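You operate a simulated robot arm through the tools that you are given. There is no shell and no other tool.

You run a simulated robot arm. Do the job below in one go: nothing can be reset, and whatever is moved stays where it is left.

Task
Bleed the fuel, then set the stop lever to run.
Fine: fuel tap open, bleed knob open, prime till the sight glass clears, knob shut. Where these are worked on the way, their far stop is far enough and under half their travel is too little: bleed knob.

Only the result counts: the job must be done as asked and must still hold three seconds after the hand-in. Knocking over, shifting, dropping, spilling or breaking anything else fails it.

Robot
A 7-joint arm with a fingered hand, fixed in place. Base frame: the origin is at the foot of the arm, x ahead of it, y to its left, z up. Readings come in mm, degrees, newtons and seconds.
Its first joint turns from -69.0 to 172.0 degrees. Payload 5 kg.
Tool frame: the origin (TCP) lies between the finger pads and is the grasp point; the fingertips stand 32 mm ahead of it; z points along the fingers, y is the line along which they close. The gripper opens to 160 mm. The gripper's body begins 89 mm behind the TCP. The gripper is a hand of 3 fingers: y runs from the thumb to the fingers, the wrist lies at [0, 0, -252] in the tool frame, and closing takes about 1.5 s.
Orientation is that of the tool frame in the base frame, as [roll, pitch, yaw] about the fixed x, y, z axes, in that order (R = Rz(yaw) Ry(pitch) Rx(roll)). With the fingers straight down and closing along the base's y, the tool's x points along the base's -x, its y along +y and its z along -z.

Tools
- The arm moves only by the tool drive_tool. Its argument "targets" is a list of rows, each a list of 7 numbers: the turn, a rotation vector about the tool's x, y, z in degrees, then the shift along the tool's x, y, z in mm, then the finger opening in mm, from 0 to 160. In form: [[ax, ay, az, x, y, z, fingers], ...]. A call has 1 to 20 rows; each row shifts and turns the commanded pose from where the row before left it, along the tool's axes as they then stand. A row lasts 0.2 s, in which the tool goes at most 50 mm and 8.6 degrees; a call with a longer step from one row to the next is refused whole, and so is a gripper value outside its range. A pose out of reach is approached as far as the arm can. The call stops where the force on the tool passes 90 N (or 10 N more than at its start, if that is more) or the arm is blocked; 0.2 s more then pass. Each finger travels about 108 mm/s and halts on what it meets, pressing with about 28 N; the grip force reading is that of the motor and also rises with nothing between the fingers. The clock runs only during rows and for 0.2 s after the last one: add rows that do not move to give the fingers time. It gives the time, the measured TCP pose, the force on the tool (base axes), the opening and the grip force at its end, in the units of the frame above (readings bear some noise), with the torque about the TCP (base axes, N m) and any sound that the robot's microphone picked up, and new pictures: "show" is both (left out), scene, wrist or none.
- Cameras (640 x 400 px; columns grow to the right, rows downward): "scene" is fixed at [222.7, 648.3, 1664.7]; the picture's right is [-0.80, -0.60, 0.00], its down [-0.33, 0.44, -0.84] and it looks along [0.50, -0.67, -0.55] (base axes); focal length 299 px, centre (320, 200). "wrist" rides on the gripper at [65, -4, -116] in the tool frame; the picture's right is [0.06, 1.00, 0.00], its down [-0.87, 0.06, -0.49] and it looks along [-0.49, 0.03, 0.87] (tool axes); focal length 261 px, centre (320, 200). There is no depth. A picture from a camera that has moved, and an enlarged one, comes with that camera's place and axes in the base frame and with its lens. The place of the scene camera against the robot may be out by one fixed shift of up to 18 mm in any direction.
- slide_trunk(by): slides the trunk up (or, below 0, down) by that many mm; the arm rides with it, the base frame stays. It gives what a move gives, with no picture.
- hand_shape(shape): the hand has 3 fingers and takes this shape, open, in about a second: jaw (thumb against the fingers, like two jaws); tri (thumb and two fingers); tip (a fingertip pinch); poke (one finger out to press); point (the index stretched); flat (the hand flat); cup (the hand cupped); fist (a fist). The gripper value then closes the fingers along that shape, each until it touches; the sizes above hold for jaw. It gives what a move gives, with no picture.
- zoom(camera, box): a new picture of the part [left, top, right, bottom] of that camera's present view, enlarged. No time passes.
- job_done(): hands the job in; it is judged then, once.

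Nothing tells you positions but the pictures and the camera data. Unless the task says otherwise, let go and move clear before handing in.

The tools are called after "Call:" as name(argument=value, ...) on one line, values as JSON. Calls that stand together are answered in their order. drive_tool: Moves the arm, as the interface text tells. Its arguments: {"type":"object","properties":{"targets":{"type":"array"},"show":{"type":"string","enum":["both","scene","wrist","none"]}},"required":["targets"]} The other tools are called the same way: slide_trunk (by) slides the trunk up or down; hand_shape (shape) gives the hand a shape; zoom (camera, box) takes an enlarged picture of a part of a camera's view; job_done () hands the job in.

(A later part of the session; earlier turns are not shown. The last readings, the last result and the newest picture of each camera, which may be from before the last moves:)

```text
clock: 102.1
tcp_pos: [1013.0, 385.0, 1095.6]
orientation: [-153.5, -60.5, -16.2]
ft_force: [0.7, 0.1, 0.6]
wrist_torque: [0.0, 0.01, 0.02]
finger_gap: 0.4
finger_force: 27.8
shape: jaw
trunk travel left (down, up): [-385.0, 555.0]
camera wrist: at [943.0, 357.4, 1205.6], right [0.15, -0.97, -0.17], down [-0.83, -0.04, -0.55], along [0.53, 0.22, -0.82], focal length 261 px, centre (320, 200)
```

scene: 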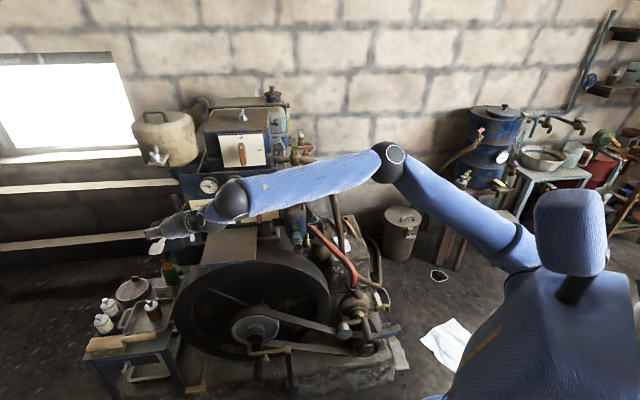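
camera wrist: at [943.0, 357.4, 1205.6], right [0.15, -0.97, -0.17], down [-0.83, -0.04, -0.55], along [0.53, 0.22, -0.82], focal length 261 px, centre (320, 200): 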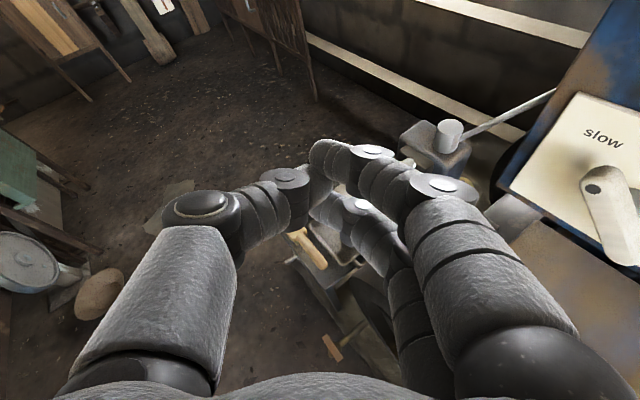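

The paddle is just beneath the fingertips' line. Move to just above it and look.

Call:
drive_tool(targets=[[0, 0, 0, -13, 12.6, 34, 0], [0, 0, 0, -13, 12.6, 34, 0], [0, 0, 0, -13, 12.6, 34, 0]])

Call:
zoom(camera="wrist", box=[240, 80, 480, 240])

Call:
zoom(camera="scene", box=[110, 190, 270, 290])

```text
clock: 102.9
tcp_pos: [1086.0, 375.1, 1010.1]
orientation: [-153.4, -60.3, -16.2]
ft_force: [-0.4, 0.9, -0.1]
wrist_torque: [0.03, -0.01, 0.01]
finger_gap: 0.1
finger_force: 27.9
shape: jaw
trunk travel left (down, up): [-385.0, 555.0]
camera wrist: at [1016.5, 347.0, 1118.9], right [0.15, -0.97, -0.17], down [-0.83, -0.04, -0.55], along [0.53, 0.22, -0.82], focal length 261 px, centre (320, 200)
```

scene: 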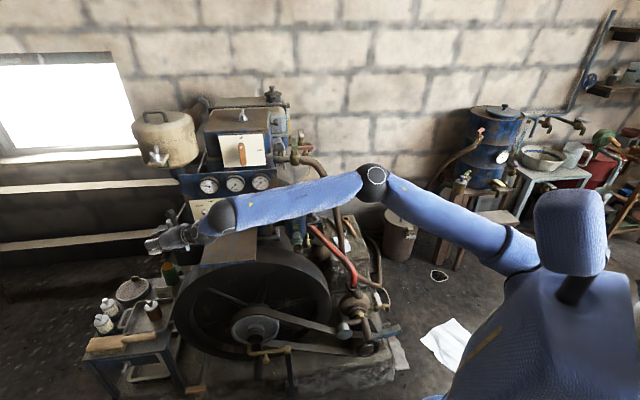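
wrist: 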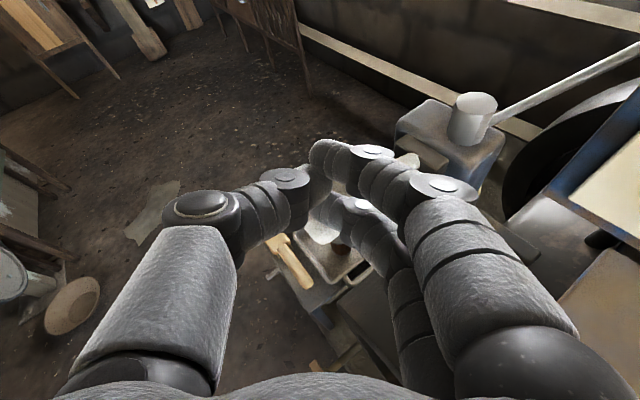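

```text
2.50 times, centred on (360, 160) of wrist
camera zoom: at [1016.5, 347.0, 1118.9], right [0.15, -0.97, -0.17], down [-0.83, -0.04, -0.55], along [0.53, 0.22, -0.82], focal length 652 px, centre (220, 300)
```

zoom: 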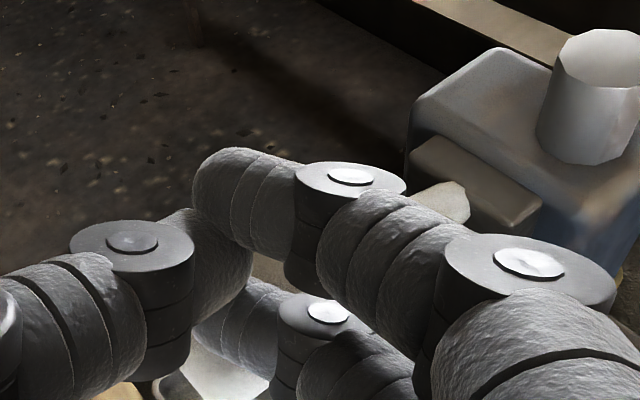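

```text
4.00 times, centred on (190, 240) of scene
camera zoom: at [222.7, 648.3, 1664.7], right [-0.8, -0.6, 0.0], down [-0.33, 0.44, -0.84], along [0.5, -0.67, -0.55], focal length 1197 px, centre (840, 40)
```

zoom: 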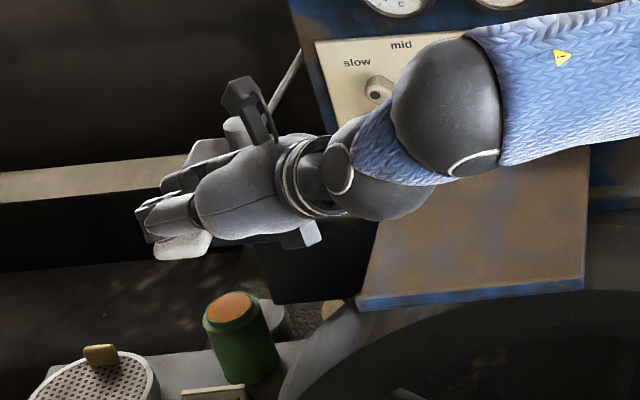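

The paddle lies right under the fingertips. Press straight down in small steps.

Call:
drive_tool(targets=[[0, 0, 0, -8.7, 2.2, 4.4, 0], [0, 0, 0, -8.7, 2.2, 4.4, 0], [0, 0, 0, -8.7, 2.2, 4.4, 0]], show="wrist")

Call:
zoom(camera="scene", box=[110, 190, 270, 290])

```text
clock: 103.7
tcp_pos: [1087.6, 375.2, 981.3]
orientation: [-153.4, -60.6, -16.3]
ft_force: [-0.1, 1.2, 1.3]
wrist_torque: [0.04, 0.02, 0.02]
finger_gap: 0.0
finger_force: 27.9
shape: jaw
trunk travel left (down, up): [-385.0, 555.0]
camera wrist: at [1017.0, 347.9, 1091.0], right [0.15, -0.97, -0.17], down [-0.83, -0.04, -0.55], along [0.53, 0.22, -0.82], focal length 261 px, centre (320, 200)
```

wrist: 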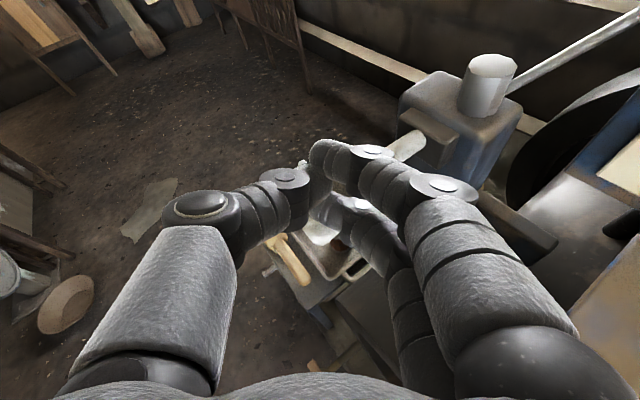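

```text
4.00 times, centred on (190, 240) of scene
camera zoom: at [222.7, 648.3, 1664.7], right [-0.8, -0.6, 0.0], down [-0.33, 0.44, -0.84], along [0.5, -0.67, -0.55], focal length 1197 px, centre (840, 40)
```

zoom: 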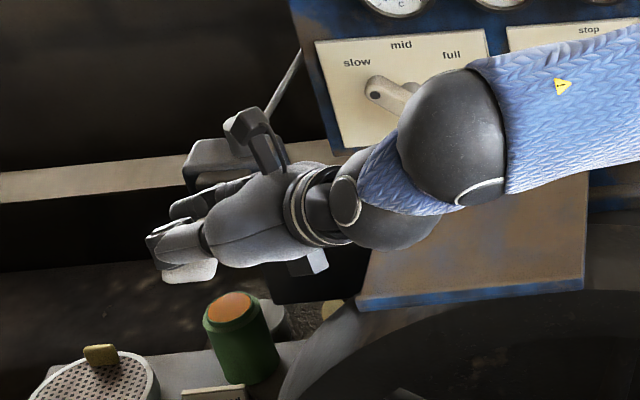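

The paddle is going down with hardly any force. Continue down to its stop.

Call:
drive_tool(targets=[[0, 0, 0, -8.7, 2.2, 4.4, 0], [0, 0, 0, -8.7, 2.2, 4.4, 0], [0, 0, 0, -8.7, 2.2, 4.4, 0]], show="wrist")

Call:
zoom(camera="scene", box=[110, 190, 270, 290])

```text
clock: 104.5
tcp_pos: [1086.6, 375.5, 952.1]
orientation: [-153.4, -60.5, -16.3]
ft_force: [-1.1, 0.8, 2.4]
wrist_torque: [0.04, -0.02, 0.02]
finger_gap: 0.0
finger_force: 28.3
shape: jaw
trunk travel left (down, up): [-385.0, 555.0]
camera wrist: at [1016.3, 347.4, 1060.7], right [0.15, -0.97, -0.17], down [-0.83, -0.04, -0.55], along [0.53, 0.22, -0.82], focal length 261 px, centre (320, 200)
```

wrist: 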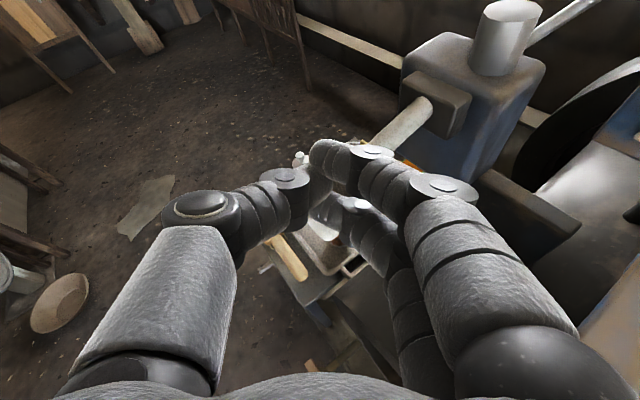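

```text
4.00 times, centred on (190, 240) of scene
camera zoom: at [222.7, 648.3, 1664.7], right [-0.8, -0.6, 0.0], down [-0.33, 0.44, -0.84], along [0.5, -0.67, -0.55], focal length 1197 px, centre (840, 40)
```

zoom: 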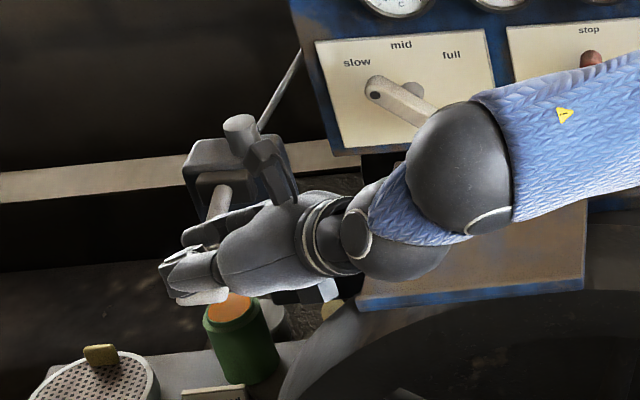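

Light spring force only. Continue a further 20 mm.

Call:
drive_tool(targets=[[0, 0, 0, -8.7, 2.2, 4.4, 0], [0, 0, 0, -8.7, 2.2, 4.4, 0]], show="wrist")

Call:
zoom(camera="scene", box=[110, 190, 270, 290])

```text
clock: 105.1
tcp_pos: [1086.5, 375.4, 940.3]
orientation: [-152.6, -60.8, -17.0]
ft_force: [-6.0, 4.1, 39.3]
wrist_torque: [0.2, -0.29, 0.08]
finger_gap: 0.0
finger_force: 28.4
shape: jaw
trunk travel left (down, up): [-385.0, 555.0]
camera wrist: at [1014.2, 346.4, 1049.3], right [0.15, -0.97, -0.17], down [-0.83, -0.03, -0.56], along [0.54, 0.23, -0.81], focal length 261 px, centre (320, 200)
```

wrist: 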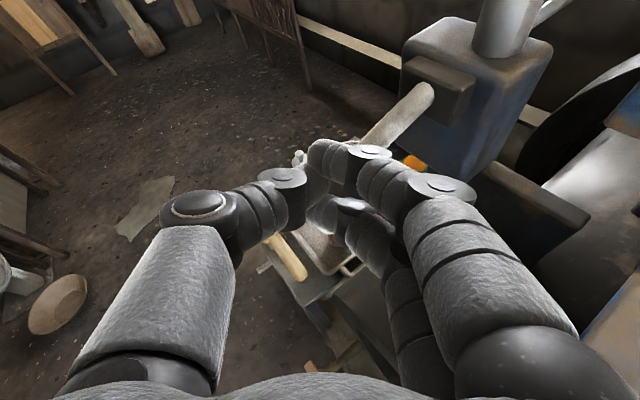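

```text
4.00 times, centred on (190, 240) of scene
camera zoom: at [222.7, 648.3, 1664.7], right [-0.8, -0.6, 0.0], down [-0.33, 0.44, -0.84], along [0.5, -0.67, -0.55], focal length 1197 px, centre (840, 40)
```

zoom: 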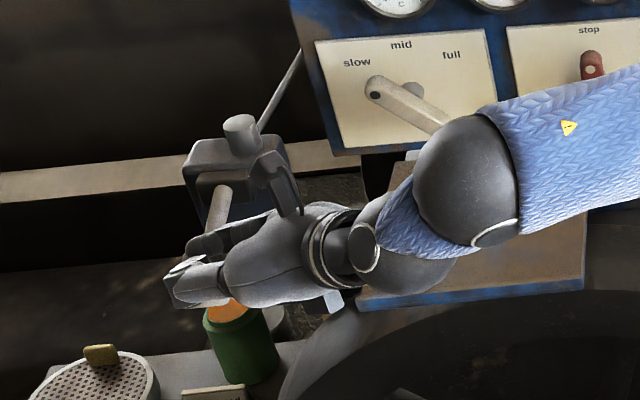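

Bottom stop reached. Raise and see whether the paddle springs back.

Call:
drive_tool(targets=[[0, 0, 0, 17.4, -4.4, -8.8, 0], [0, 0, 0, 26, -6.6, -13, 0], [0, 0, 0, 30, -6.6, -16, 0]], show="wrist")

Call:
zoom(camera="scene", box=[110, 190, 270, 290])

Call:
zoom(camera="scene", box=[270, 195, 350, 265])

```text
clock: 105.9
tcp_pos: [1086.7, 372.1, 1016.8]
orientation: [-153.5, -60.4, -16.3]
ft_force: [0.3, 0.2, 0.4]
wrist_torque: [-0.01, 0.02, -0.01]
finger_gap: 0.0
finger_force: 27.4
shape: jaw
trunk travel left (down, up): [-385.0, 555.0]
camera wrist: at [1016.8, 344.8, 1125.5], right [0.15, -0.97, -0.17], down [-0.83, -0.04, -0.55], along [0.53, 0.22, -0.82], focal length 261 px, centre (320, 200)
```

wrist: 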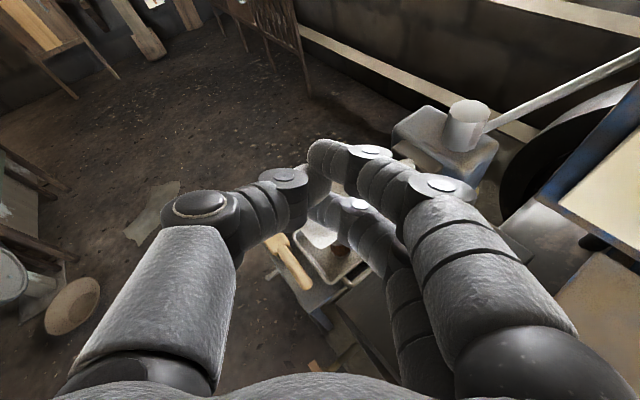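

```text
4.00 times, centred on (190, 240) of scene
camera zoom: at [222.7, 648.3, 1664.7], right [-0.8, -0.6, 0.0], down [-0.33, 0.44, -0.84], along [0.5, -0.67, -0.55], focal length 1197 px, centre (840, 40)
```

zoom: 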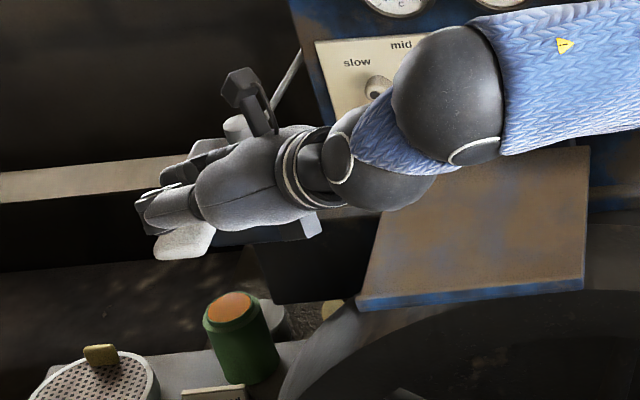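

```text
5.71 times, centred on (310, 230) of scene
camera zoom: at [222.7, 648.3, 1664.7], right [-0.8, -0.6, 0.0], down [-0.33, 0.44, -0.84], along [0.5, -0.67, -0.55], focal length 1710 px, centre (377, 29)
```

zoom: 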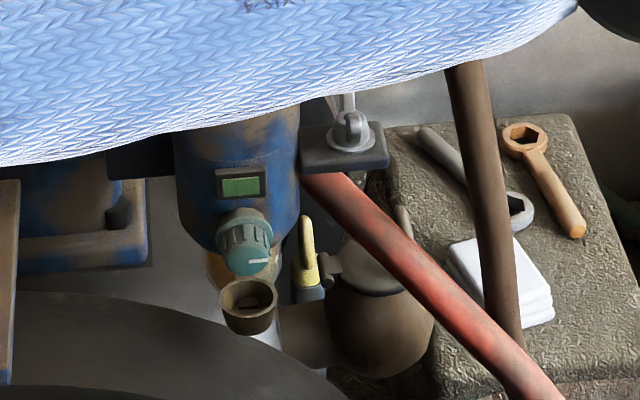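

The paddle springs back, and the knob mark points right (open). Now pump several strokes and watch the sight glass.

Call:
drive_tool(targets=[[0, 0, 0, -20.4, 5.2, 10.3, 0], [0, 0, 0, -20.4, 5.2, 10.3, 0], [0, 0, 0, -20.4, 5.2, 10.3, 0], [0, 0, 0, 20.4, -5.2, -10.3, 0], [0, 0, 0, 20.4, -5.2, -10.3, 0], [0, 0, 0, 20.4, -5.2, -10.3, 0], [0, 0, 0, -20.4, 5.2, 10.3, 0], [0, 0, 0, -20.4, 5.2, 10.3, 0], [0, 0, 0, -20.4, 5.2, 10.3, 0], [0, 0, 0, 20.4, -5.2, -10.3, 0], [0, 0, 0, 20.4, -5.2, -10.3, 0], [0, 0, 0, 20.4, -5.2, -10.3, 0], [0, 0, 0, -20.4, 5.2, 10.3, 0], [0, 0, 0, -20.4, 5.2, 10.3, 0], [0, 0, 0, -20.4, 5.2, 10.3, 0], [0, 0, 0, 20.4, -5.2, -10.3, 0], [0, 0, 0, 20.4, -5.2, -10.3, 0], [0, 0, 0, 20.4, -5.2, -10.3, 0]], show="none")

Call:
zoom(camera="scene", box=[280, 225, 320, 255])

Call:
zoom(camera="scene", box=[110, 190, 270, 290])

```text
clock: 109.7
tcp_pos: [1089.0, 373.2, 1012.9]
orientation: [-153.5, -60.6, -16.3]
ft_force: [0.4, 0.4, 0.4]
wrist_torque: [0.02, -0.03, 0.01]
finger_gap: 0.0
finger_force: 28.0
shape: jaw
trunk travel left (down, up): [-385.0, 555.0]
```

```text
13.33 times, centred on (300, 240) of scene
camera zoom: at [222.7, 648.3, 1664.7], right [-0.8, -0.6, 0.0], down [-0.33, 0.44, -0.84], along [0.5, -0.67, -0.55], focal length 3991 px, centre (587, -333)
```

zoom: 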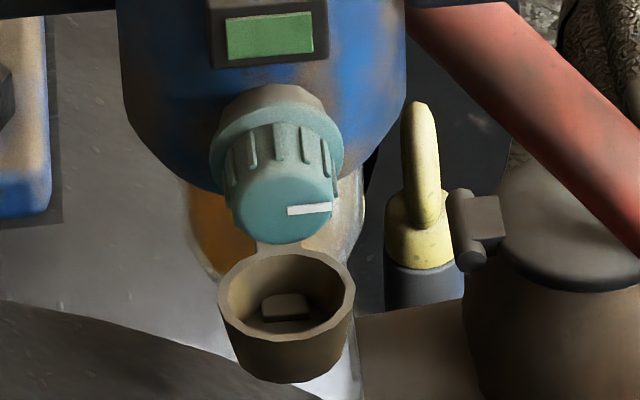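

```text
4.00 times, centred on (190, 240) of scene
camera zoom: at [222.7, 648.3, 1664.7], right [-0.8, -0.6, 0.0], down [-0.33, 0.44, -0.84], along [0.5, -0.67, -0.55], focal length 1197 px, centre (840, 40)
```

zoom: 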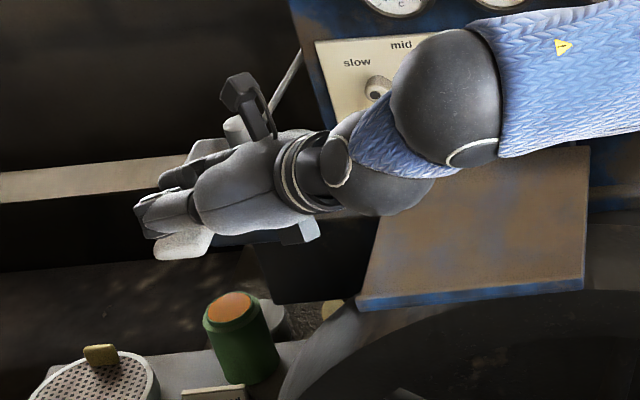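

Pumping works. The glass still shows a pale side; pump more strokes.

Call:
drive_tool(targets=[[0, 0, 0, -20.4, 5.2, 10.3, 0], [0, 0, 0, -20.4, 5.2, 10.3, 0], [0, 0, 0, -20.4, 5.2, 10.3, 0], [0, 0, 0, 20.4, -5.2, -10.3, 0], [0, 0, 0, 20.4, -5.2, -10.3, 0], [0, 0, 0, 20.4, -5.2, -10.3, 0], [0, 0, 0, -20.4, 5.2, 10.3, 0], [0, 0, 0, -20.4, 5.2, 10.3, 0], [0, 0, 0, -20.4, 5.2, 10.3, 0], [0, 0, 0, 20.4, -5.2, -10.3, 0], [0, 0, 0, 20.4, -5.2, -10.3, 0], [0, 0, 0, 20.4, -5.2, -10.3, 0], [0, 0, 0, -20.4, 5.2, 10.3, 0], [0, 0, 0, -20.4, 5.2, 10.3, 0], [0, 0, 0, -20.4, 5.2, 10.3, 0], [0, 0, 0, 20.4, -5.2, -10.3, 0], [0, 0, 0, 20.4, -5.2, -10.3, 0], [0, 0, 0, 20.4, -5.2, -10.3, 0]], show="none")

Call:
zoom(camera="scene", box=[280, 225, 320, 255])

Call:
drive_tool(targets=[[0, 0, 0, -20.4, 5.2, 10.3, 0], [0, 0, 0, -20.4, 5.2, 10.3, 0], [0, 0, 0, -20.4, 5.2, 10.3, 0], [0, 0, 0, 20.4, -5.2, -10.3, 0], [0, 0, 0, 20.4, -5.2, -10.3, 0], [0, 0, 0, 20.4, -5.2, -10.3, 0], [0, 0, 0, -20.4, 5.2, 10.3, 0], [0, 0, 0, -20.4, 5.2, 10.3, 0], [0, 0, 0, -20.4, 5.2, 10.3, 0], [0, 0, 0, 20.4, -5.2, -10.3, 0], [0, 0, 0, 20.4, -5.2, -10.3, 0], [0, 0, 0, 20.4, -5.2, -10.3, 0], [0, 0, 0, -20.4, 5.2, 10.3, 0], [0, 0, 0, -20.4, 5.2, 10.3, 0], [0, 0, 0, -20.4, 5.2, 10.3, 0], [0, 0, 0, 20.4, -5.2, -10.3, 0], [0, 0, 0, 20.4, -5.2, -10.3, 0], [0, 0, 0, 20.4, -5.2, -10.3, 0]], show="none")

Call:
zoom(camera="scene", box=[280, 225, 320, 255])

```text
clock: 113.5
tcp_pos: [1087.1, 373.2, 1015.0]
orientation: [-153.3, -60.5, -16.3]
ft_force: [-0.2, 0.5, 0.2]
wrist_torque: [0.0, 0.0, 0.03]
finger_gap: 0.0
finger_force: 27.9
shape: jaw
trunk travel left (down, up): [-385.0, 555.0]
```

```text
13.33 times, centred on (300, 240) of scene
camera zoom: at [222.7, 648.3, 1664.7], right [-0.8, -0.6, 0.0], down [-0.33, 0.44, -0.84], along [0.5, -0.67, -0.55], focal length 3991 px, centre (587, -333)
```

zoom: 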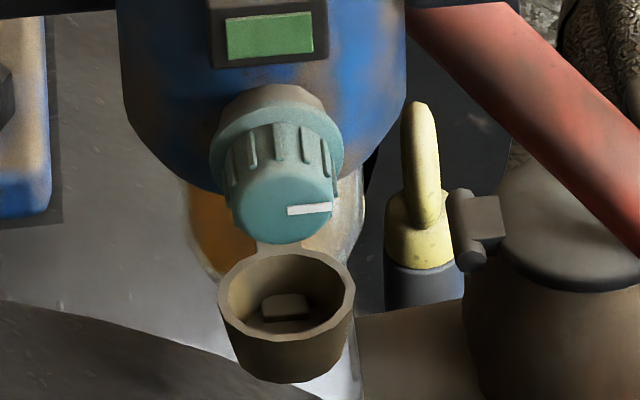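

```text
clock: 117.3
tcp_pos: [1086.0, 375.1, 1017.5]
orientation: [-153.5, -60.5, -16.3]
ft_force: [-0.1, 0.3, 0.7]
wrist_torque: [0.02, 0.0, 0.0]
finger_gap: 0.0
finger_force: 28.3
shape: jaw
trunk travel left (down, up): [-385.0, 555.0]
```

```text
13.33 times, centred on (300, 240) of scene
camera zoom: at [222.7, 648.3, 1664.7], right [-0.8, -0.6, 0.0], down [-0.33, 0.44, -0.84], along [0.5, -0.67, -0.55], focal length 3991 px, centre (587, -333)
```

zoom: 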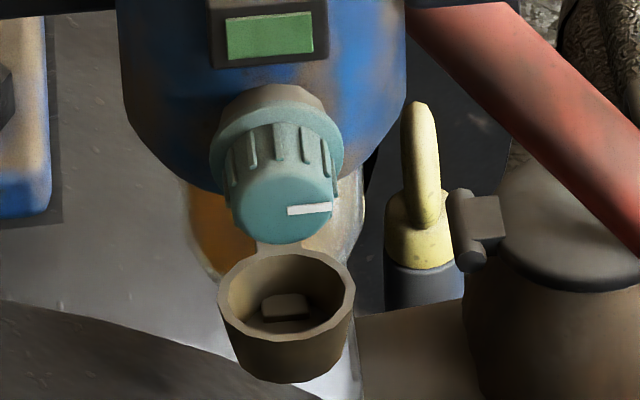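

No visible change from this camera angle (it can't see the bubbly side). A few more strokes, then I'll go look with the wrist camera.

Call:
drive_tool(targets=[[0, 0, 0, -20.4, 5.2, 10.3, 0], [0, 0, 0, -20.4, 5.2, 10.3, 0], [0, 0, 0, -20.4, 5.2, 10.3, 0], [0, 0, 0, 20.4, -5.2, -10.3, 0], [0, 0, 0, 20.4, -5.2, -10.3, 0], [0, 0, 0, 20.4, -5.2, -10.3, 0], [0, 0, 0, -20.4, 5.2, 10.3, 0], [0, 0, 0, -20.4, 5.2, 10.3, 0], [0, 0, 0, -20.4, 5.2, 10.3, 0], [0, 0, 0, 20.4, -5.2, -10.3, 0], [0, 0, 0, 20.4, -5.2, -10.3, 0], [0, 0, 0, 20.4, -5.2, -10.3, 0], [0, 0, 0, -20.4, 5.2, 10.3, 0], [0, 0, 0, -20.4, 5.2, 10.3, 0], [0, 0, 0, -20.4, 5.2, 10.3, 0], [0, 0, 0, 20.4, -5.2, -10.3, 0], [0, 0, 0, 20.4, -5.2, -10.3, 0], [0, 0, 0, 20.4, -5.2, -10.3, 0]], show="none")

Call:
drive_tool(targets=[[0, 0, 0, 0, 0, -40, 0], [0, 0, 0, 0, 0, -40, 0], [0, 0, 0, 0, 0, -40, 0], [0, 0, 0, 0, 0, -40, 0], [0, 0, 0, 0, 0, -40, 0], [0, 0, 0, 0, 0, -40, 0]])

```text
clock: 121.1
tcp_pos: [1086.4, 374.7, 1016.6]
orientation: [-153.4, -60.5, -16.2]
ft_force: [0.7, -0.5, 0.2]
wrist_torque: [0.0, -0.01, -0.03]
finger_gap: 0.0
finger_force: 27.6
shape: jaw
trunk travel left (down, up): [-385.0, 555.0]
```

```text
clock: 122.5
tcp_pos: [875.1, 322.9, 1121.0]
orientation: [-153.3, -60.5, -16.3]
ft_force: [0.1, 0.3, -0.7]
wrist_torque: [0.03, -0.02, -0.01]
finger_gap: 0.0
finger_force: 28.0
shape: jaw
trunk travel left (down, up): [-385.0, 555.0]
camera wrist: at [805.1, 295.4, 1230.9], right [0.15, -0.97, -0.17], down [-0.83, -0.03, -0.55], along [0.53, 0.22, -0.82], focal length 261 px, centre (320, 200)
```

scene: 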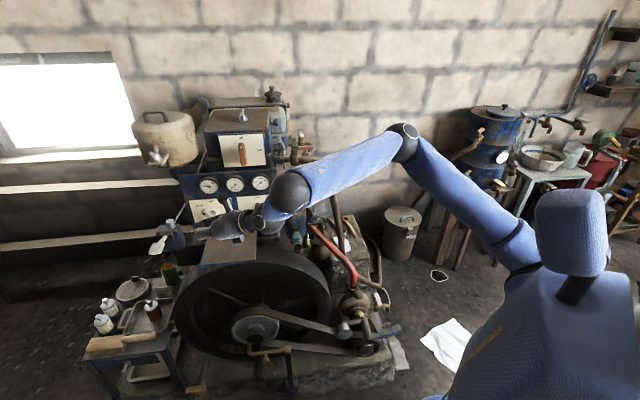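
wrist: 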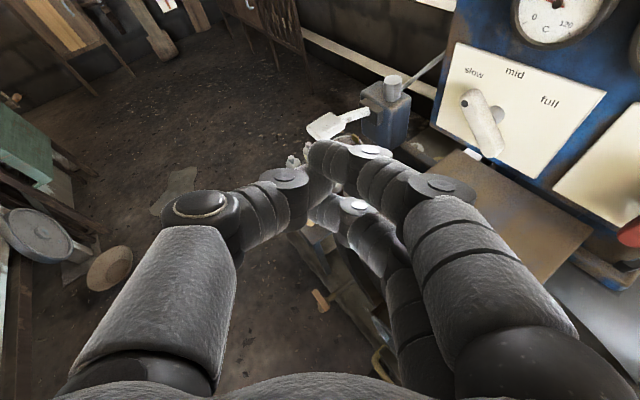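

Paddle back up. Now retreat, roll the hand and turn the heading back to the filter to inspect the sight glass.

Call:
drive_tool(targets=[[0, 0, 0, 0, 0, -40, 0], [0, 0, 0, 0, 0, -40, 0], [0, 0, 0, 0, 0, -40, 0], [0, 0, 8.5, 0, 0, 0, 0], [0, 0, 8.5, 0, 0, 0, 0], [0, 0, 8.5, 0, 0, 0, 0], [0, 0, 8.5, 0, 0, 0, 0], [0, 0, 8.5, 0, 0, 0, 0], [0, 0, 8.5, 0, 0, 0, 0], [0, 0, 8.5, 0, 0, 0, 0], [0, 0, 8.5, 0, 0, 0, 0], [0, 0, 8.5, 0, 0, 0, 0]], show="none")

Call:
drive_tool(targets=[[0, 7.5, 4, 0, 0, 0, 0], [0, 7.5, 4, 0, 0, 0, 0], [0, 7.5, 4, 0, 0, 0, 0], [0, 7.5, 4, 0, 0, 0, 0], [0, 7.5, 4, 0, 0, 0, 0], [0, 7.5, 4, 0, 0, 0, 0]])

```text
clock: 125.1
tcp_pos: [773.8, 298.1, 1175.0]
orientation: [-116.2, 0.8, -76.8]
ft_force: [0.1, -0.4, 0.0]
wrist_torque: [0.0, 0.01, 0.01]
finger_gap: 0.0
finger_force: 28.1
shape: jaw
trunk travel left (down, up): [-385.0, 555.0]
```

```text
clock: 126.3
tcp_pos: [809.0, 186.5, 1226.4]
orientation: [-121.6, 8.4, -121.5]
ft_force: [-0.1, 0.7, 0.9]
wrist_torque: [0.0, -0.01, -0.03]
finger_gap: 0.0
finger_force: 28.1
shape: jaw
out of reach, approached as far as the arm can: row 5, 6
trunk travel left (down, up): [-385.0, 555.0]
stopped in row 6: the arm was blocked; the commanded pose is now the measured one
camera wrist: at [688.7, 175.5, 1281.3], right [-0.41, 0.33, -0.85], down [0.05, 0.94, 0.34], along [0.91, 0.09, -0.41], focal length 261 px, centre (320, 200)
```

scene: 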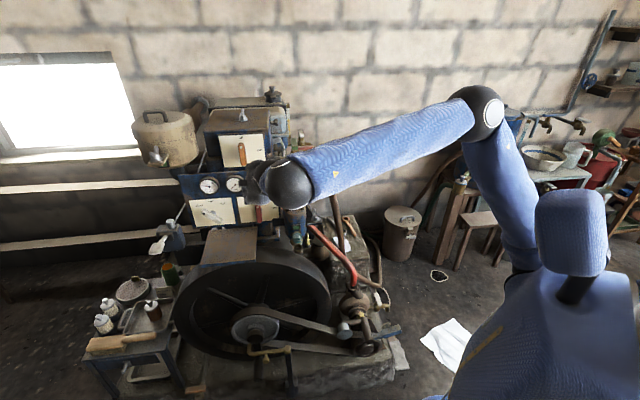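
wrist: 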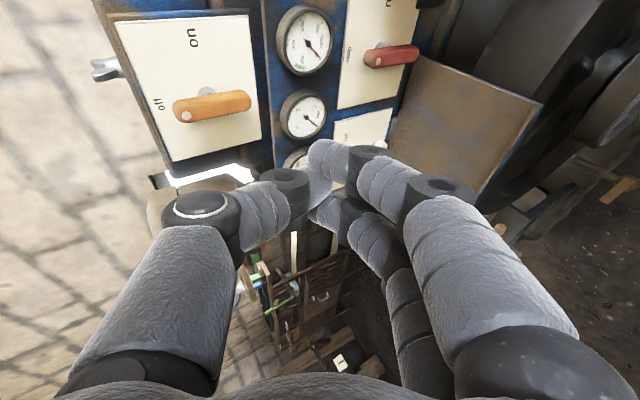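

The wrist flex limit again; shift to the right, where this heading is comfortable, then turn a bit more.

Call:
drive_tool(targets=[[0, 0, 0, 36.6, -9.1, 4.5, 0], [0, 0, 0, 36.6, -9.1, 4.5, 0], [0, 0, 0, 36.6, -9.1, 4.5, 0], [0, 0, 0, 36.6, -9.1, 4.5, 0], [0, 0, 0, 36.6, -9.1, 4.5, 0], [0, 7, 4.8, 0, 0, 0, 0], [0, 7, 4.8, 0, 0, 0, 0]])

```text
clock: 127.9
tcp_pos: [748.9, 6.9, 1226.6]
orientation: [-124.1, 8.6, -138.9]
ft_force: [-0.1, -0.4, -1.2]
wrist_torque: [0.01, -0.04, -0.02]
finger_gap: 0.1
finger_force: 28.3
shape: jaw
trunk travel left (down, up): [-385.0, 555.0]
camera wrist: at [630.8, 29.7, 1283.8], right [-0.32, 0.46, -0.83], down [0.33, 0.87, 0.36], along [0.89, -0.16, -0.43], focal length 261 px, centre (320, 200)
```

scene: 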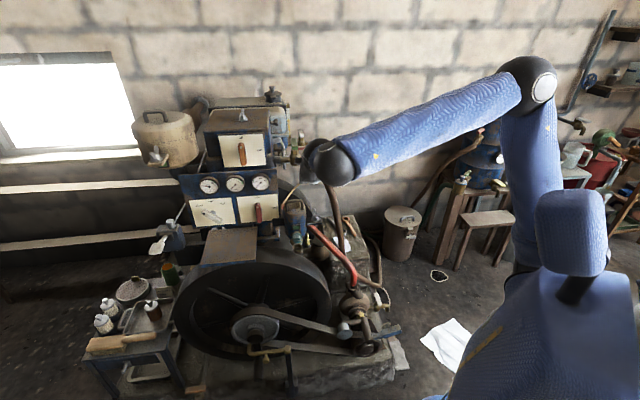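
wrist: 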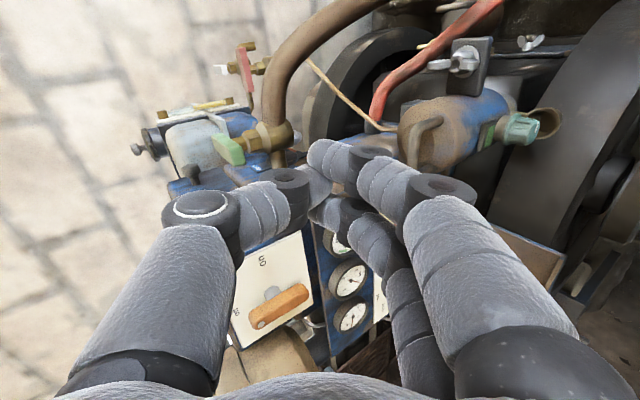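

Same comfortable pose as before. Lower the trunk part way and look at the bowl.

Call:
slide_trunk(by=-110)

Call:
drive_tool(targets=[[0, 0, 8.5, 0, 0, -6, 0], [0, 0, 8.5, 0, 0, -6, 0], [0, 0, 8.5, 0, 0, -6, 0], [0, 0, 8.5, 0, 0, -6, 0]], show="wrist")

Call:
zoom(camera="wrist", box=[400, 30, 560, 150])

```text
clock: 129.3
tcp_pos: [747.8, 7.2, 1115.7]
orientation: [-124.1, 8.7, -138.8]
ft_force: [0.0, 0.5, -0.2]
wrist_torque: [-0.03, 0.0, 0.01]
finger_gap: 0.1
finger_force: 28.2
shape: jaw
trunk travel left (down, up): [-275.0, 665.0]
```

```text
clock: 130.3
tcp_pos: [733.6, 20.7, 1128.8]
orientation: [-133.2, 35.8, -161.6]
ft_force: [-0.4, -0.6, 0.2]
wrist_torque: [-0.02, 0.0, 0.03]
finger_gap: 0.1
finger_force: 28.3
shape: jaw
trunk travel left (down, up): [-275.0, 665.0]
camera wrist: at [612.2, 67.9, 1157.3], right [0.14, 0.77, -0.63], down [0.38, 0.54, 0.75], along [0.91, -0.34, -0.21], focal length 261 px, centre (320, 200)
```

wrist: 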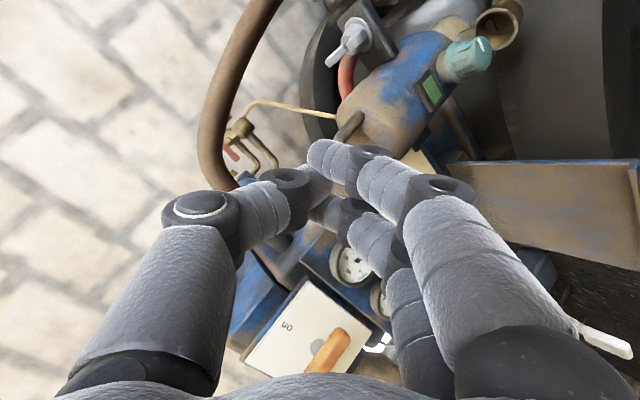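

```text
3.33 times, centred on (480, 90) of wrist
camera zoom: at [612.2, 67.9, 1157.3], right [0.14, 0.77, -0.63], down [0.38, 0.54, 0.75], along [0.91, -0.34, -0.21], focal length 869 px, centre (-213, 567)
```

zoom: 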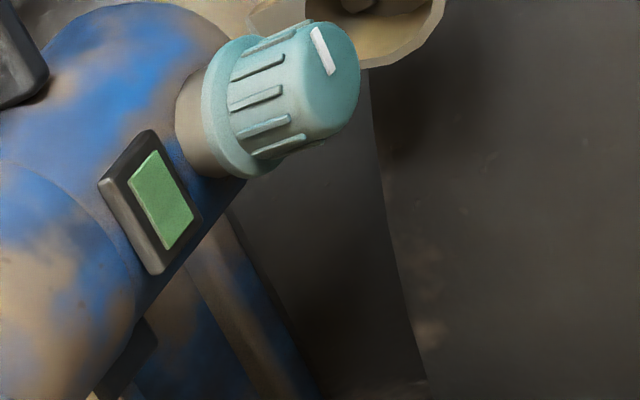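

Call:
zoom(camera="wrist", box=[400, 0, 540, 90])

```text
4.44 times, centred on (470, 45) of wrist
camera zoom: at [612.2, 67.9, 1157.3], right [0.14, 0.77, -0.63], down [0.38, 0.54, 0.75], along [0.91, -0.34, -0.21], focal length 1158 px, centre (-347, 889)
```

zoom: 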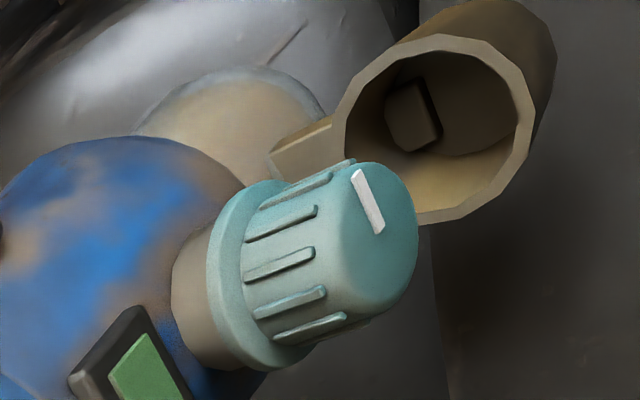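

The white bubbles in the bowl are gone from this angle. Continue toward the knob: roll the hand to fingers left/right as before and lower.

Call:
drive_tool(targets=[[0, 0, 8.5, 0, 0, -4, 0], [0, 0, 8.5, 0, 0, -4, 0], [0, 0, 8.5, 0, 0, -4, 0], [0, 0, 8.5, 0, 0, -4, 0], [0, 0, 8.5, 0, 0, -4, 0], [0, 0, 8.5, 0, 0, -4, 0], [0, 0, 8.5, 0, 0, -4, 0]], show="none")

Call:
slide_trunk(by=-110)

Call:
drive_tool(targets=[[0, 0, 0, 0, 0, 0, 0]])

```text
clock: 131.9
tcp_pos: [717.4, 37.4, 1143.5]
orientation: [160.0, 53.8, 112.7]
ft_force: [-0.1, 0.1, -0.4]
wrist_torque: [-0.02, 0.01, 0.03]
finger_gap: 0.2
finger_force: 28.3
shape: jaw
trunk travel left (down, up): [-275.0, 665.0]
```

```text
clock: 133.3
tcp_pos: [716.6, 36.8, 1033.6]
orientation: [160.1, 53.7, 113.0]
ft_force: [-0.2, 0.2, 1.1]
wrist_torque: [-0.06, -0.01, 0.01]
finger_gap: 0.0
finger_force: 28.0
shape: jaw
trunk travel left (down, up): [-165.0, 775.0]
```

```text
clock: 133.7
tcp_pos: [716.5, 37.4, 1034.1]
orientation: [160.1, 53.9, 113.0]
ft_force: [0.6, 1.0, 0.5]
wrist_torque: [-0.01, -0.03, -0.01]
finger_gap: 0.0
finger_force: 28.2
shape: jaw
trunk travel left (down, up): [-165.0, 775.0]
camera wrist: at [627.6, 136.9, 1045.5], right [0.74, 0.65, 0.15], down [-0.06, -0.16, 0.99], along [0.67, -0.74, -0.08], focal length 261 px, centre (320, 200)
```

scene: 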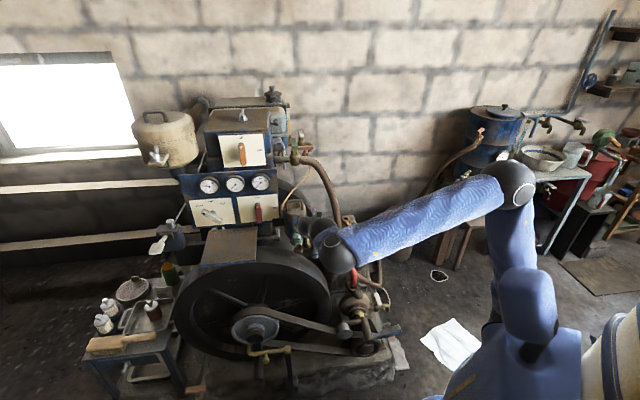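
wrist: 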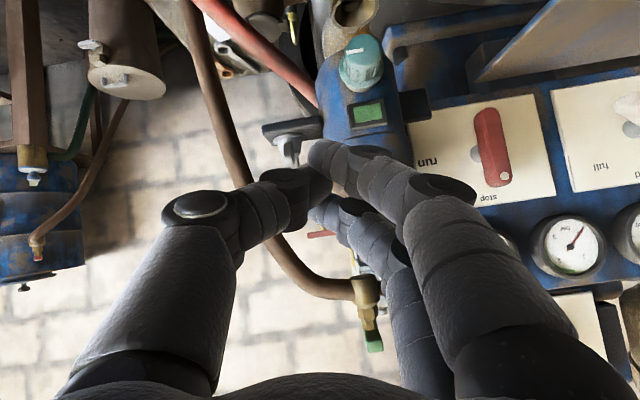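

Lower the last 80 mm to knob height and view the bowl and knob.

Call:
slide_trunk(by=-80)

Call:
drive_tool(targets=[[0, 0, 0, 0, 0, 0, 60], [0, 0, 0, 0, 0, 0, 60], [0, 0, 0, 0, 0, 0, 60]], show="wrist")

Call:
zoom(camera="wrist", box=[280, 40, 440, 160])

```text
clock: 134.9
tcp_pos: [716.5, 36.3, 953.7]
orientation: [160.1, 53.8, 113.1]
ft_force: [0.6, 0.3, -0.7]
wrist_torque: [0.01, -0.02, 0.02]
finger_gap: 0.0
finger_force: 27.4
shape: jaw
trunk travel left (down, up): [-85.0, 855.0]
```

```text
clock: 135.7
tcp_pos: [716.5, 36.7, 954.4]
orientation: [160.0, 53.8, 113.0]
ft_force: [0.9, 0.9, -0.1]
wrist_torque: [-0.02, 0.02, 0.03]
finger_gap: 59.5
finger_force: 0.1
shape: jaw
trunk travel left (down, up): [-85.0, 855.0]
camera wrist: at [627.6, 137.0, 965.5], right [0.74, 0.65, 0.15], down [-0.06, -0.16, 0.99], along [0.67, -0.74, -0.08], focal length 261 px, centre (320, 200)
```

wrist: 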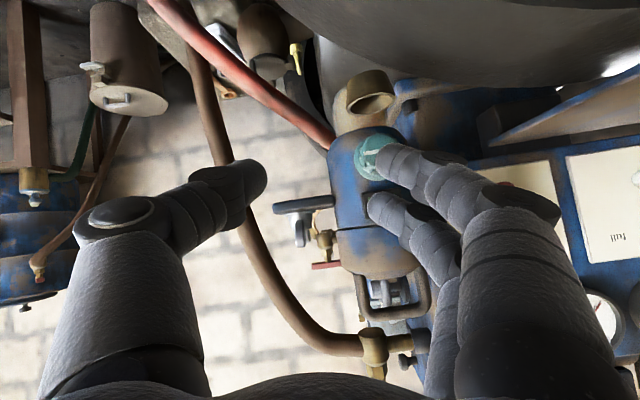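

```text
3.33 times, centred on (360, 100) of wrist
camera zoom: at [627.6, 137.0, 965.5], right [0.74, 0.65, 0.15], down [-0.06, -0.16, 0.99], along [0.67, -0.74, -0.08], focal length 869 px, centre (187, 533)
```

zoom: 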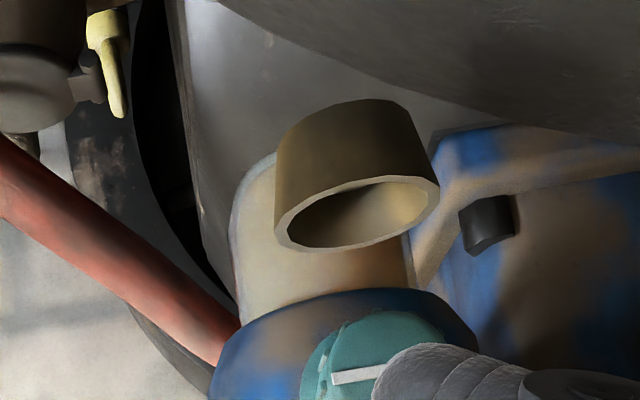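

The bowl is now clear (no bubbles). Next I line up again with the knob: shift left, level the tilt a bit and roll to the starting angle for a counter-clockwise closing turn.

Call:
drive_tool(targets=[[0, 0, 0, 2, 21, -5, 70], [0, 0, 0, 2, 21, -5, 70], [-1.2, -4.9, 0, 0, 0, 0, 70], [-1.2, -4.9, 0, 0, 0, 0, 70], [0, 0, 6.5, 0, 0, 0, 70], [0, 0, 6.5, 0, 0, 0, 70], [0, 0, 6.5, 0, 0, 0, 70]], show="wrist")

```text
clock: 137.5
tcp_pos: [756.6, 44.0, 955.1]
orientation: [131.7, 47.6, 79.6]
ft_force: [-0.1, -0.2, -0.2]
wrist_torque: [-0.01, 0.02, 0.0]
finger_gap: 69.4
finger_force: 0.2
shape: jaw
trunk travel left (down, up): [-85.0, 855.0]
stopped in row 7: the arm was blocked; the commanded pose is now the measured one
camera wrist: at [686.3, 159.5, 958.1], right [0.76, 0.46, 0.46], down [-0.38, -0.25, 0.89], along [0.52, -0.85, -0.01], focal length 261 px, centre (320, 200)
```

wrist: 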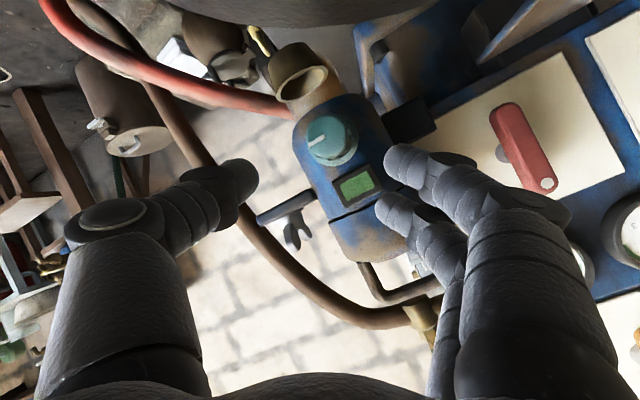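

Nearly the same pose as before. Shift onto the knob axis and advance.

Call:
drive_tool(targets=[[0, 0, 0, 10.2, 3.2, 5, 70], [0, 0, 0, 10.2, 3.3, 10, 70], [0, 0, 0, 0, 0, 15, 70], [0, 0, 0, 0, 0, 0, 70]], show="none")

Call:
zoom(camera="wrist", box=[220, 80, 420, 230])

```text
clock: 138.5
tcp_pos: [782.0, 46.1, 929.6]
orientation: [131.6, 48.1, 79.6]
ft_force: [0.9, 0.2, 0.2]
wrist_torque: [0.01, -0.02, 0.02]
finger_gap: 69.6
finger_force: 0.1
shape: jaw
trunk travel left (down, up): [-85.0, 855.0]
```

```text
2.67 times, centred on (320, 155) of wrist
camera zoom: at [711.5, 161.8, 931.1], right [0.76, 0.47, 0.45], down [-0.38, -0.24, 0.89], along [0.53, -0.85, -0.01], focal length 695 px, centre (320, 320)
```

zoom: 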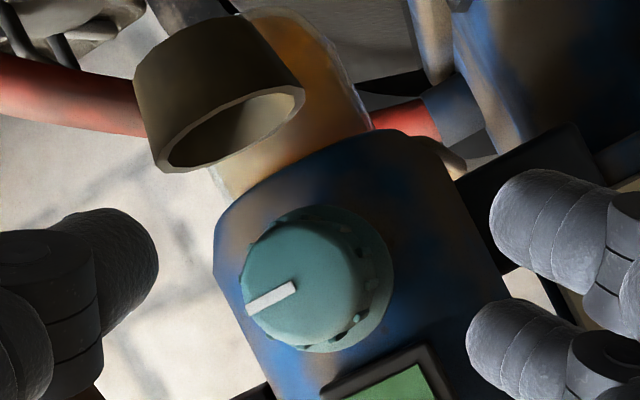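

Centred, and the bowl is clear. Advance 8 mm, close, and check.

Call:
drive_tool(targets=[[0, 0, 0, -1, -1, 9, 70], [0, 0, 0, 0, 0, 0, 45], [0, 0, 0, 0, 0, 0, 25], [0, 0, 0, 0, 0, 0, 5], [0, 0, 0, 0, 0, 0, 0], [0, 0, 0, 0, 0, 0, 0]], show="none")

Call:
zoom(camera="wrist", box=[220, 80, 420, 230])

```text
clock: 139.9
tcp_pos: [787.3, 39.4, 926.3]
orientation: [131.5, 47.9, 79.6]
ft_force: [0.2, -2.4, -3.9]
wrist_torque: [-0.03, -0.03, 0.06]
finger_gap: 16.6
finger_force: 27.9
shape: jaw
trunk travel left (down, up): [-85.0, 855.0]
```

```text
2.67 times, centred on (320, 155) of wrist
camera zoom: at [716.8, 154.3, 928.1], right [0.76, 0.47, 0.45], down [-0.38, -0.25, 0.89], along [0.53, -0.85, -0.01], focal length 695 px, centre (320, 320)
```

zoom: 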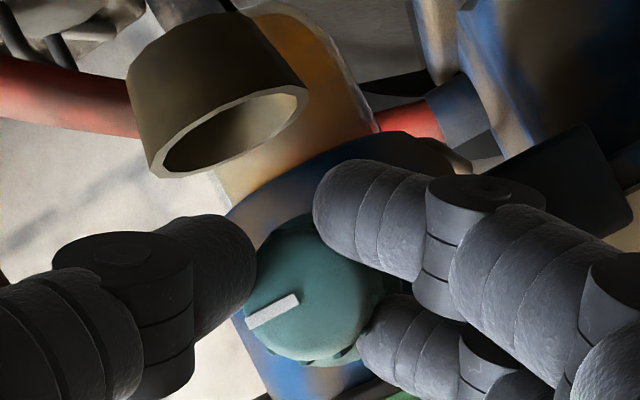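

Good grip. Turn counter-clockwise through the stroke.

Call:
drive_tool(targets=[[0, 0, -5, 0, 0, 0, 0], [0, 0, -5, 0, 0, 0, 0], [0, 0, -5, 0, 0, 0, 0], [0, 0, -5, 0, 0, 0, 0], [0, 0, -5, 0, 0, 0, 0], [0, 0, -5, 0, 0, 0, 0], [0, 0, -5, 0, 0, 0, 0], [0, 0, -5, 0, 0, 0, 0], [0, 0, -5, 0, 0, 0, 0], [0, 0, -4, 0, 0, 0, 0]], show="none")

Call:
zoom(camera="wrist", box=[220, 80, 420, 230])

```text
clock: 142.1
tcp_pos: [784.8, 39.2, 926.2]
orientation: [-152.4, 59.8, 167.3]
ft_force: [-48.3, -3.9, -39.1]
wrist_torque: [0.48, 0.55, -1.41]
finger_gap: 17.8
finger_force: 28.0
shape: jaw
trunk travel left (down, up): [-85.0, 855.0]
```

```text
2.67 times, centred on (320, 155) of wrist
camera zoom: at [675.7, 117.2, 922.7], right [0.55, 0.78, -0.29], down [0.14, 0.25, 0.96], along [0.82, -0.57, 0.03], focal length 695 px, centre (320, 320)
```

zoom: 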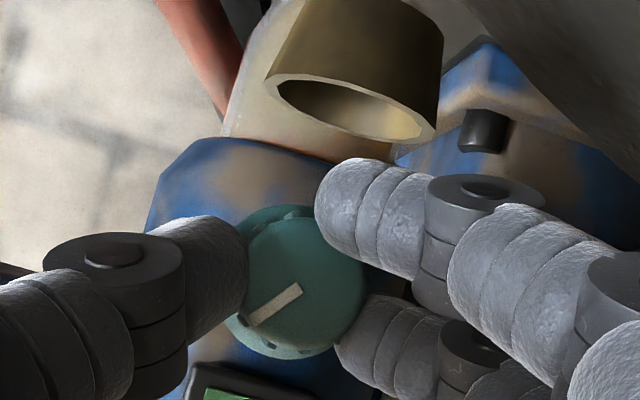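

Knob is down to about 37°, but a finger is pressing something (likely the cup), so I release and roll back, then re-grip.

Call:
drive_tool(targets=[[0, 0, 3, 0, 0, 0, 10], [0, 0, 0, 0, 0, 0, 34], [0, 0, 5, 0, 0, 0, 34], [0, 0, 8, 0, 0, 0, 34], [0, 0, 8, 0, 0, 0, 34], [0, 0, 8, 0, 0, 0, 34], [0, 0, 8, 0, 0, 0, 34], [0, 0, 8, 0, 0, 0, 34], [0, 0, 0, 0, 0, 0, 34]], show="none")

Call:
zoom(camera="wrist", box=[220, 80, 420, 230])

```text
clock: 144.1
tcp_pos: [786.1, 39.2, 926.1]
orientation: [132.2, 48.6, 80.5]
ft_force: [0.6, 0.4, -1.0]
wrist_torque: [-0.01, 0.02, -0.01]
finger_gap: 34.0
finger_force: 0.0
shape: jaw
trunk travel left (down, up): [-85.0, 855.0]
```

```text
2.67 times, centred on (320, 155) of wrist
camera zoom: at [715.2, 153.6, 927.9], right [0.76, 0.48, 0.44], down [-0.37, -0.24, 0.9], along [0.53, -0.85, 0.0], focal length 695 px, centre (320, 320)
```

zoom: 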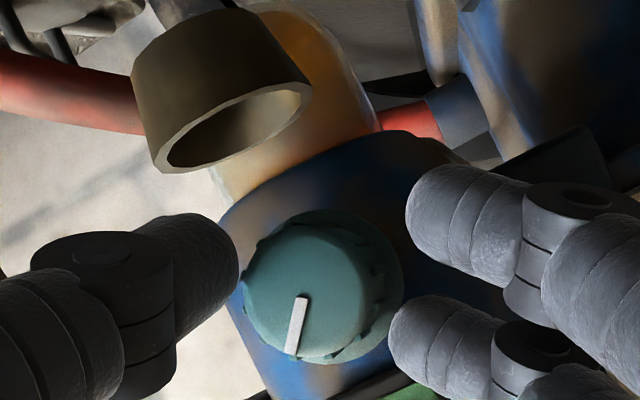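

About 40° left to close. Grip and turn counter-clockwise about 42°.

Call:
drive_tool(targets=[[0, 0, 0, 0, 0, 0, 15], [0, 0, 0, 0, 0, 0, 0], [0, 0, 0, 0, 0, 0, 0], [0, 0, -5, 0, 0, 0, 0], [0, 0, -5, 0, 0, 0, 0], [0, 0, -5, 0, 0, 0, 0], [0, 0, -5, 0, 0, 0, 0], [0, 0, -5, 0, 0, 0, 0], [0, 0, -5, 0, 0, 0, 0], [0, 0, -5, 0, 0, 0, 0], [0, 0, -5, 0, 0, 0, 0]], show="none")

Call:
zoom(camera="wrist", box=[220, 80, 420, 230])

```text
clock: 146.5
tcp_pos: [785.4, 40.5, 924.0]
orientation: [-166.0, 62.7, 151.8]
ft_force: [-36.7, -0.2, -32.4]
wrist_torque: [0.5, 0.61, -1.05]
finger_gap: 17.3
finger_force: 28.2
shape: jaw
trunk travel left (down, up): [-85.0, 855.0]
```

```text
2.67 times, centred on (320, 155) of wrist
camera zoom: at [681.1, 124.2, 920.2], right [0.62, 0.77, -0.17], down [0.07, 0.16, 0.99], along [0.78, -0.62, 0.04], focal length 695 px, centre (320, 320)
```

zoom: 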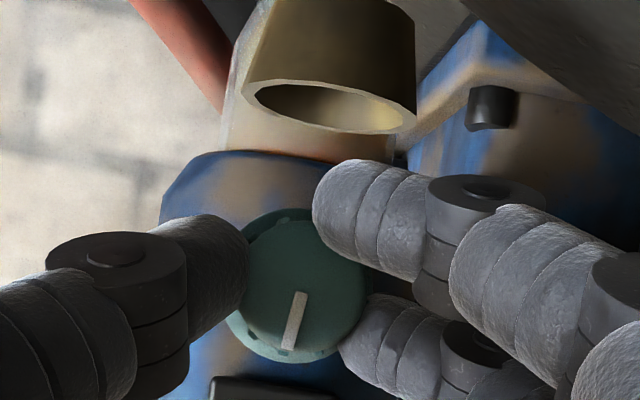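

Almost shut (about 4° left). One more short stroke to drive it onto the stop.

Call:
drive_tool(targets=[[0, 0, 3, 0, 0, 0, 10], [0, 0, 0, 0, 0, 0, 34], [0, 0, 7, 0, 0, 0, 34], [0, 0, 7, 0, 0, 0, 34], [0, 0, 7, 0, 0, 0, 34], [0, 0, 7, 0, 0, 0, 34], [0, 0, 0, 0, 0, 0, 10], [0, 0, 0, 0, 0, 0, 0], [0, 0, 0, 0, 0, 0, 0], [0, 0, -5, 0, 0, 0, 0], [0, 0, -5, 0, 0, 0, 0], [0, 0, -5, 0, 0, 0, 0], [0, 0, -5, 0, 0, 0, 0], [0, 0, -5, 0, 0, 0, 0]], show="none")

Call:
zoom(camera="wrist", box=[220, 80, 420, 230])

```text
clock: 149.5
tcp_pos: [786.3, 40.4, 923.4]
orientation: [-177.7, 63.3, 138.8]
ft_force: [-18.6, -1.3, -27.2]
wrist_torque: [0.85, -0.01, -0.59]
finger_gap: 15.8
finger_force: 27.6
shape: jaw
trunk travel left (down, up): [-85.0, 855.0]
```

```text
2.67 times, centred on (320, 155) of wrist
camera zoom: at [686.9, 129.8, 918.0], right [0.66, 0.74, -0.07], down [0.01, 0.09, 1.0], along [0.75, -0.66, 0.05], focal length 695 px, centre (320, 320)
```

zoom: 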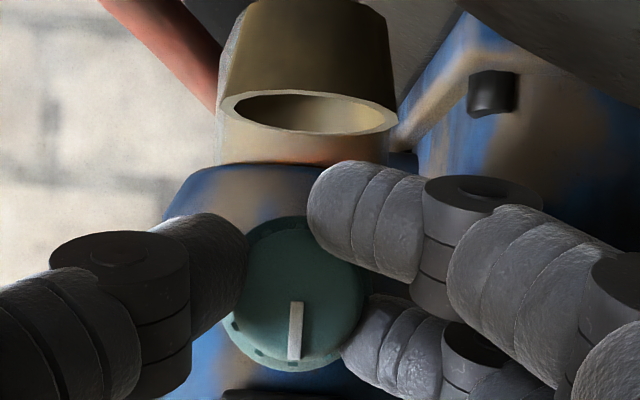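

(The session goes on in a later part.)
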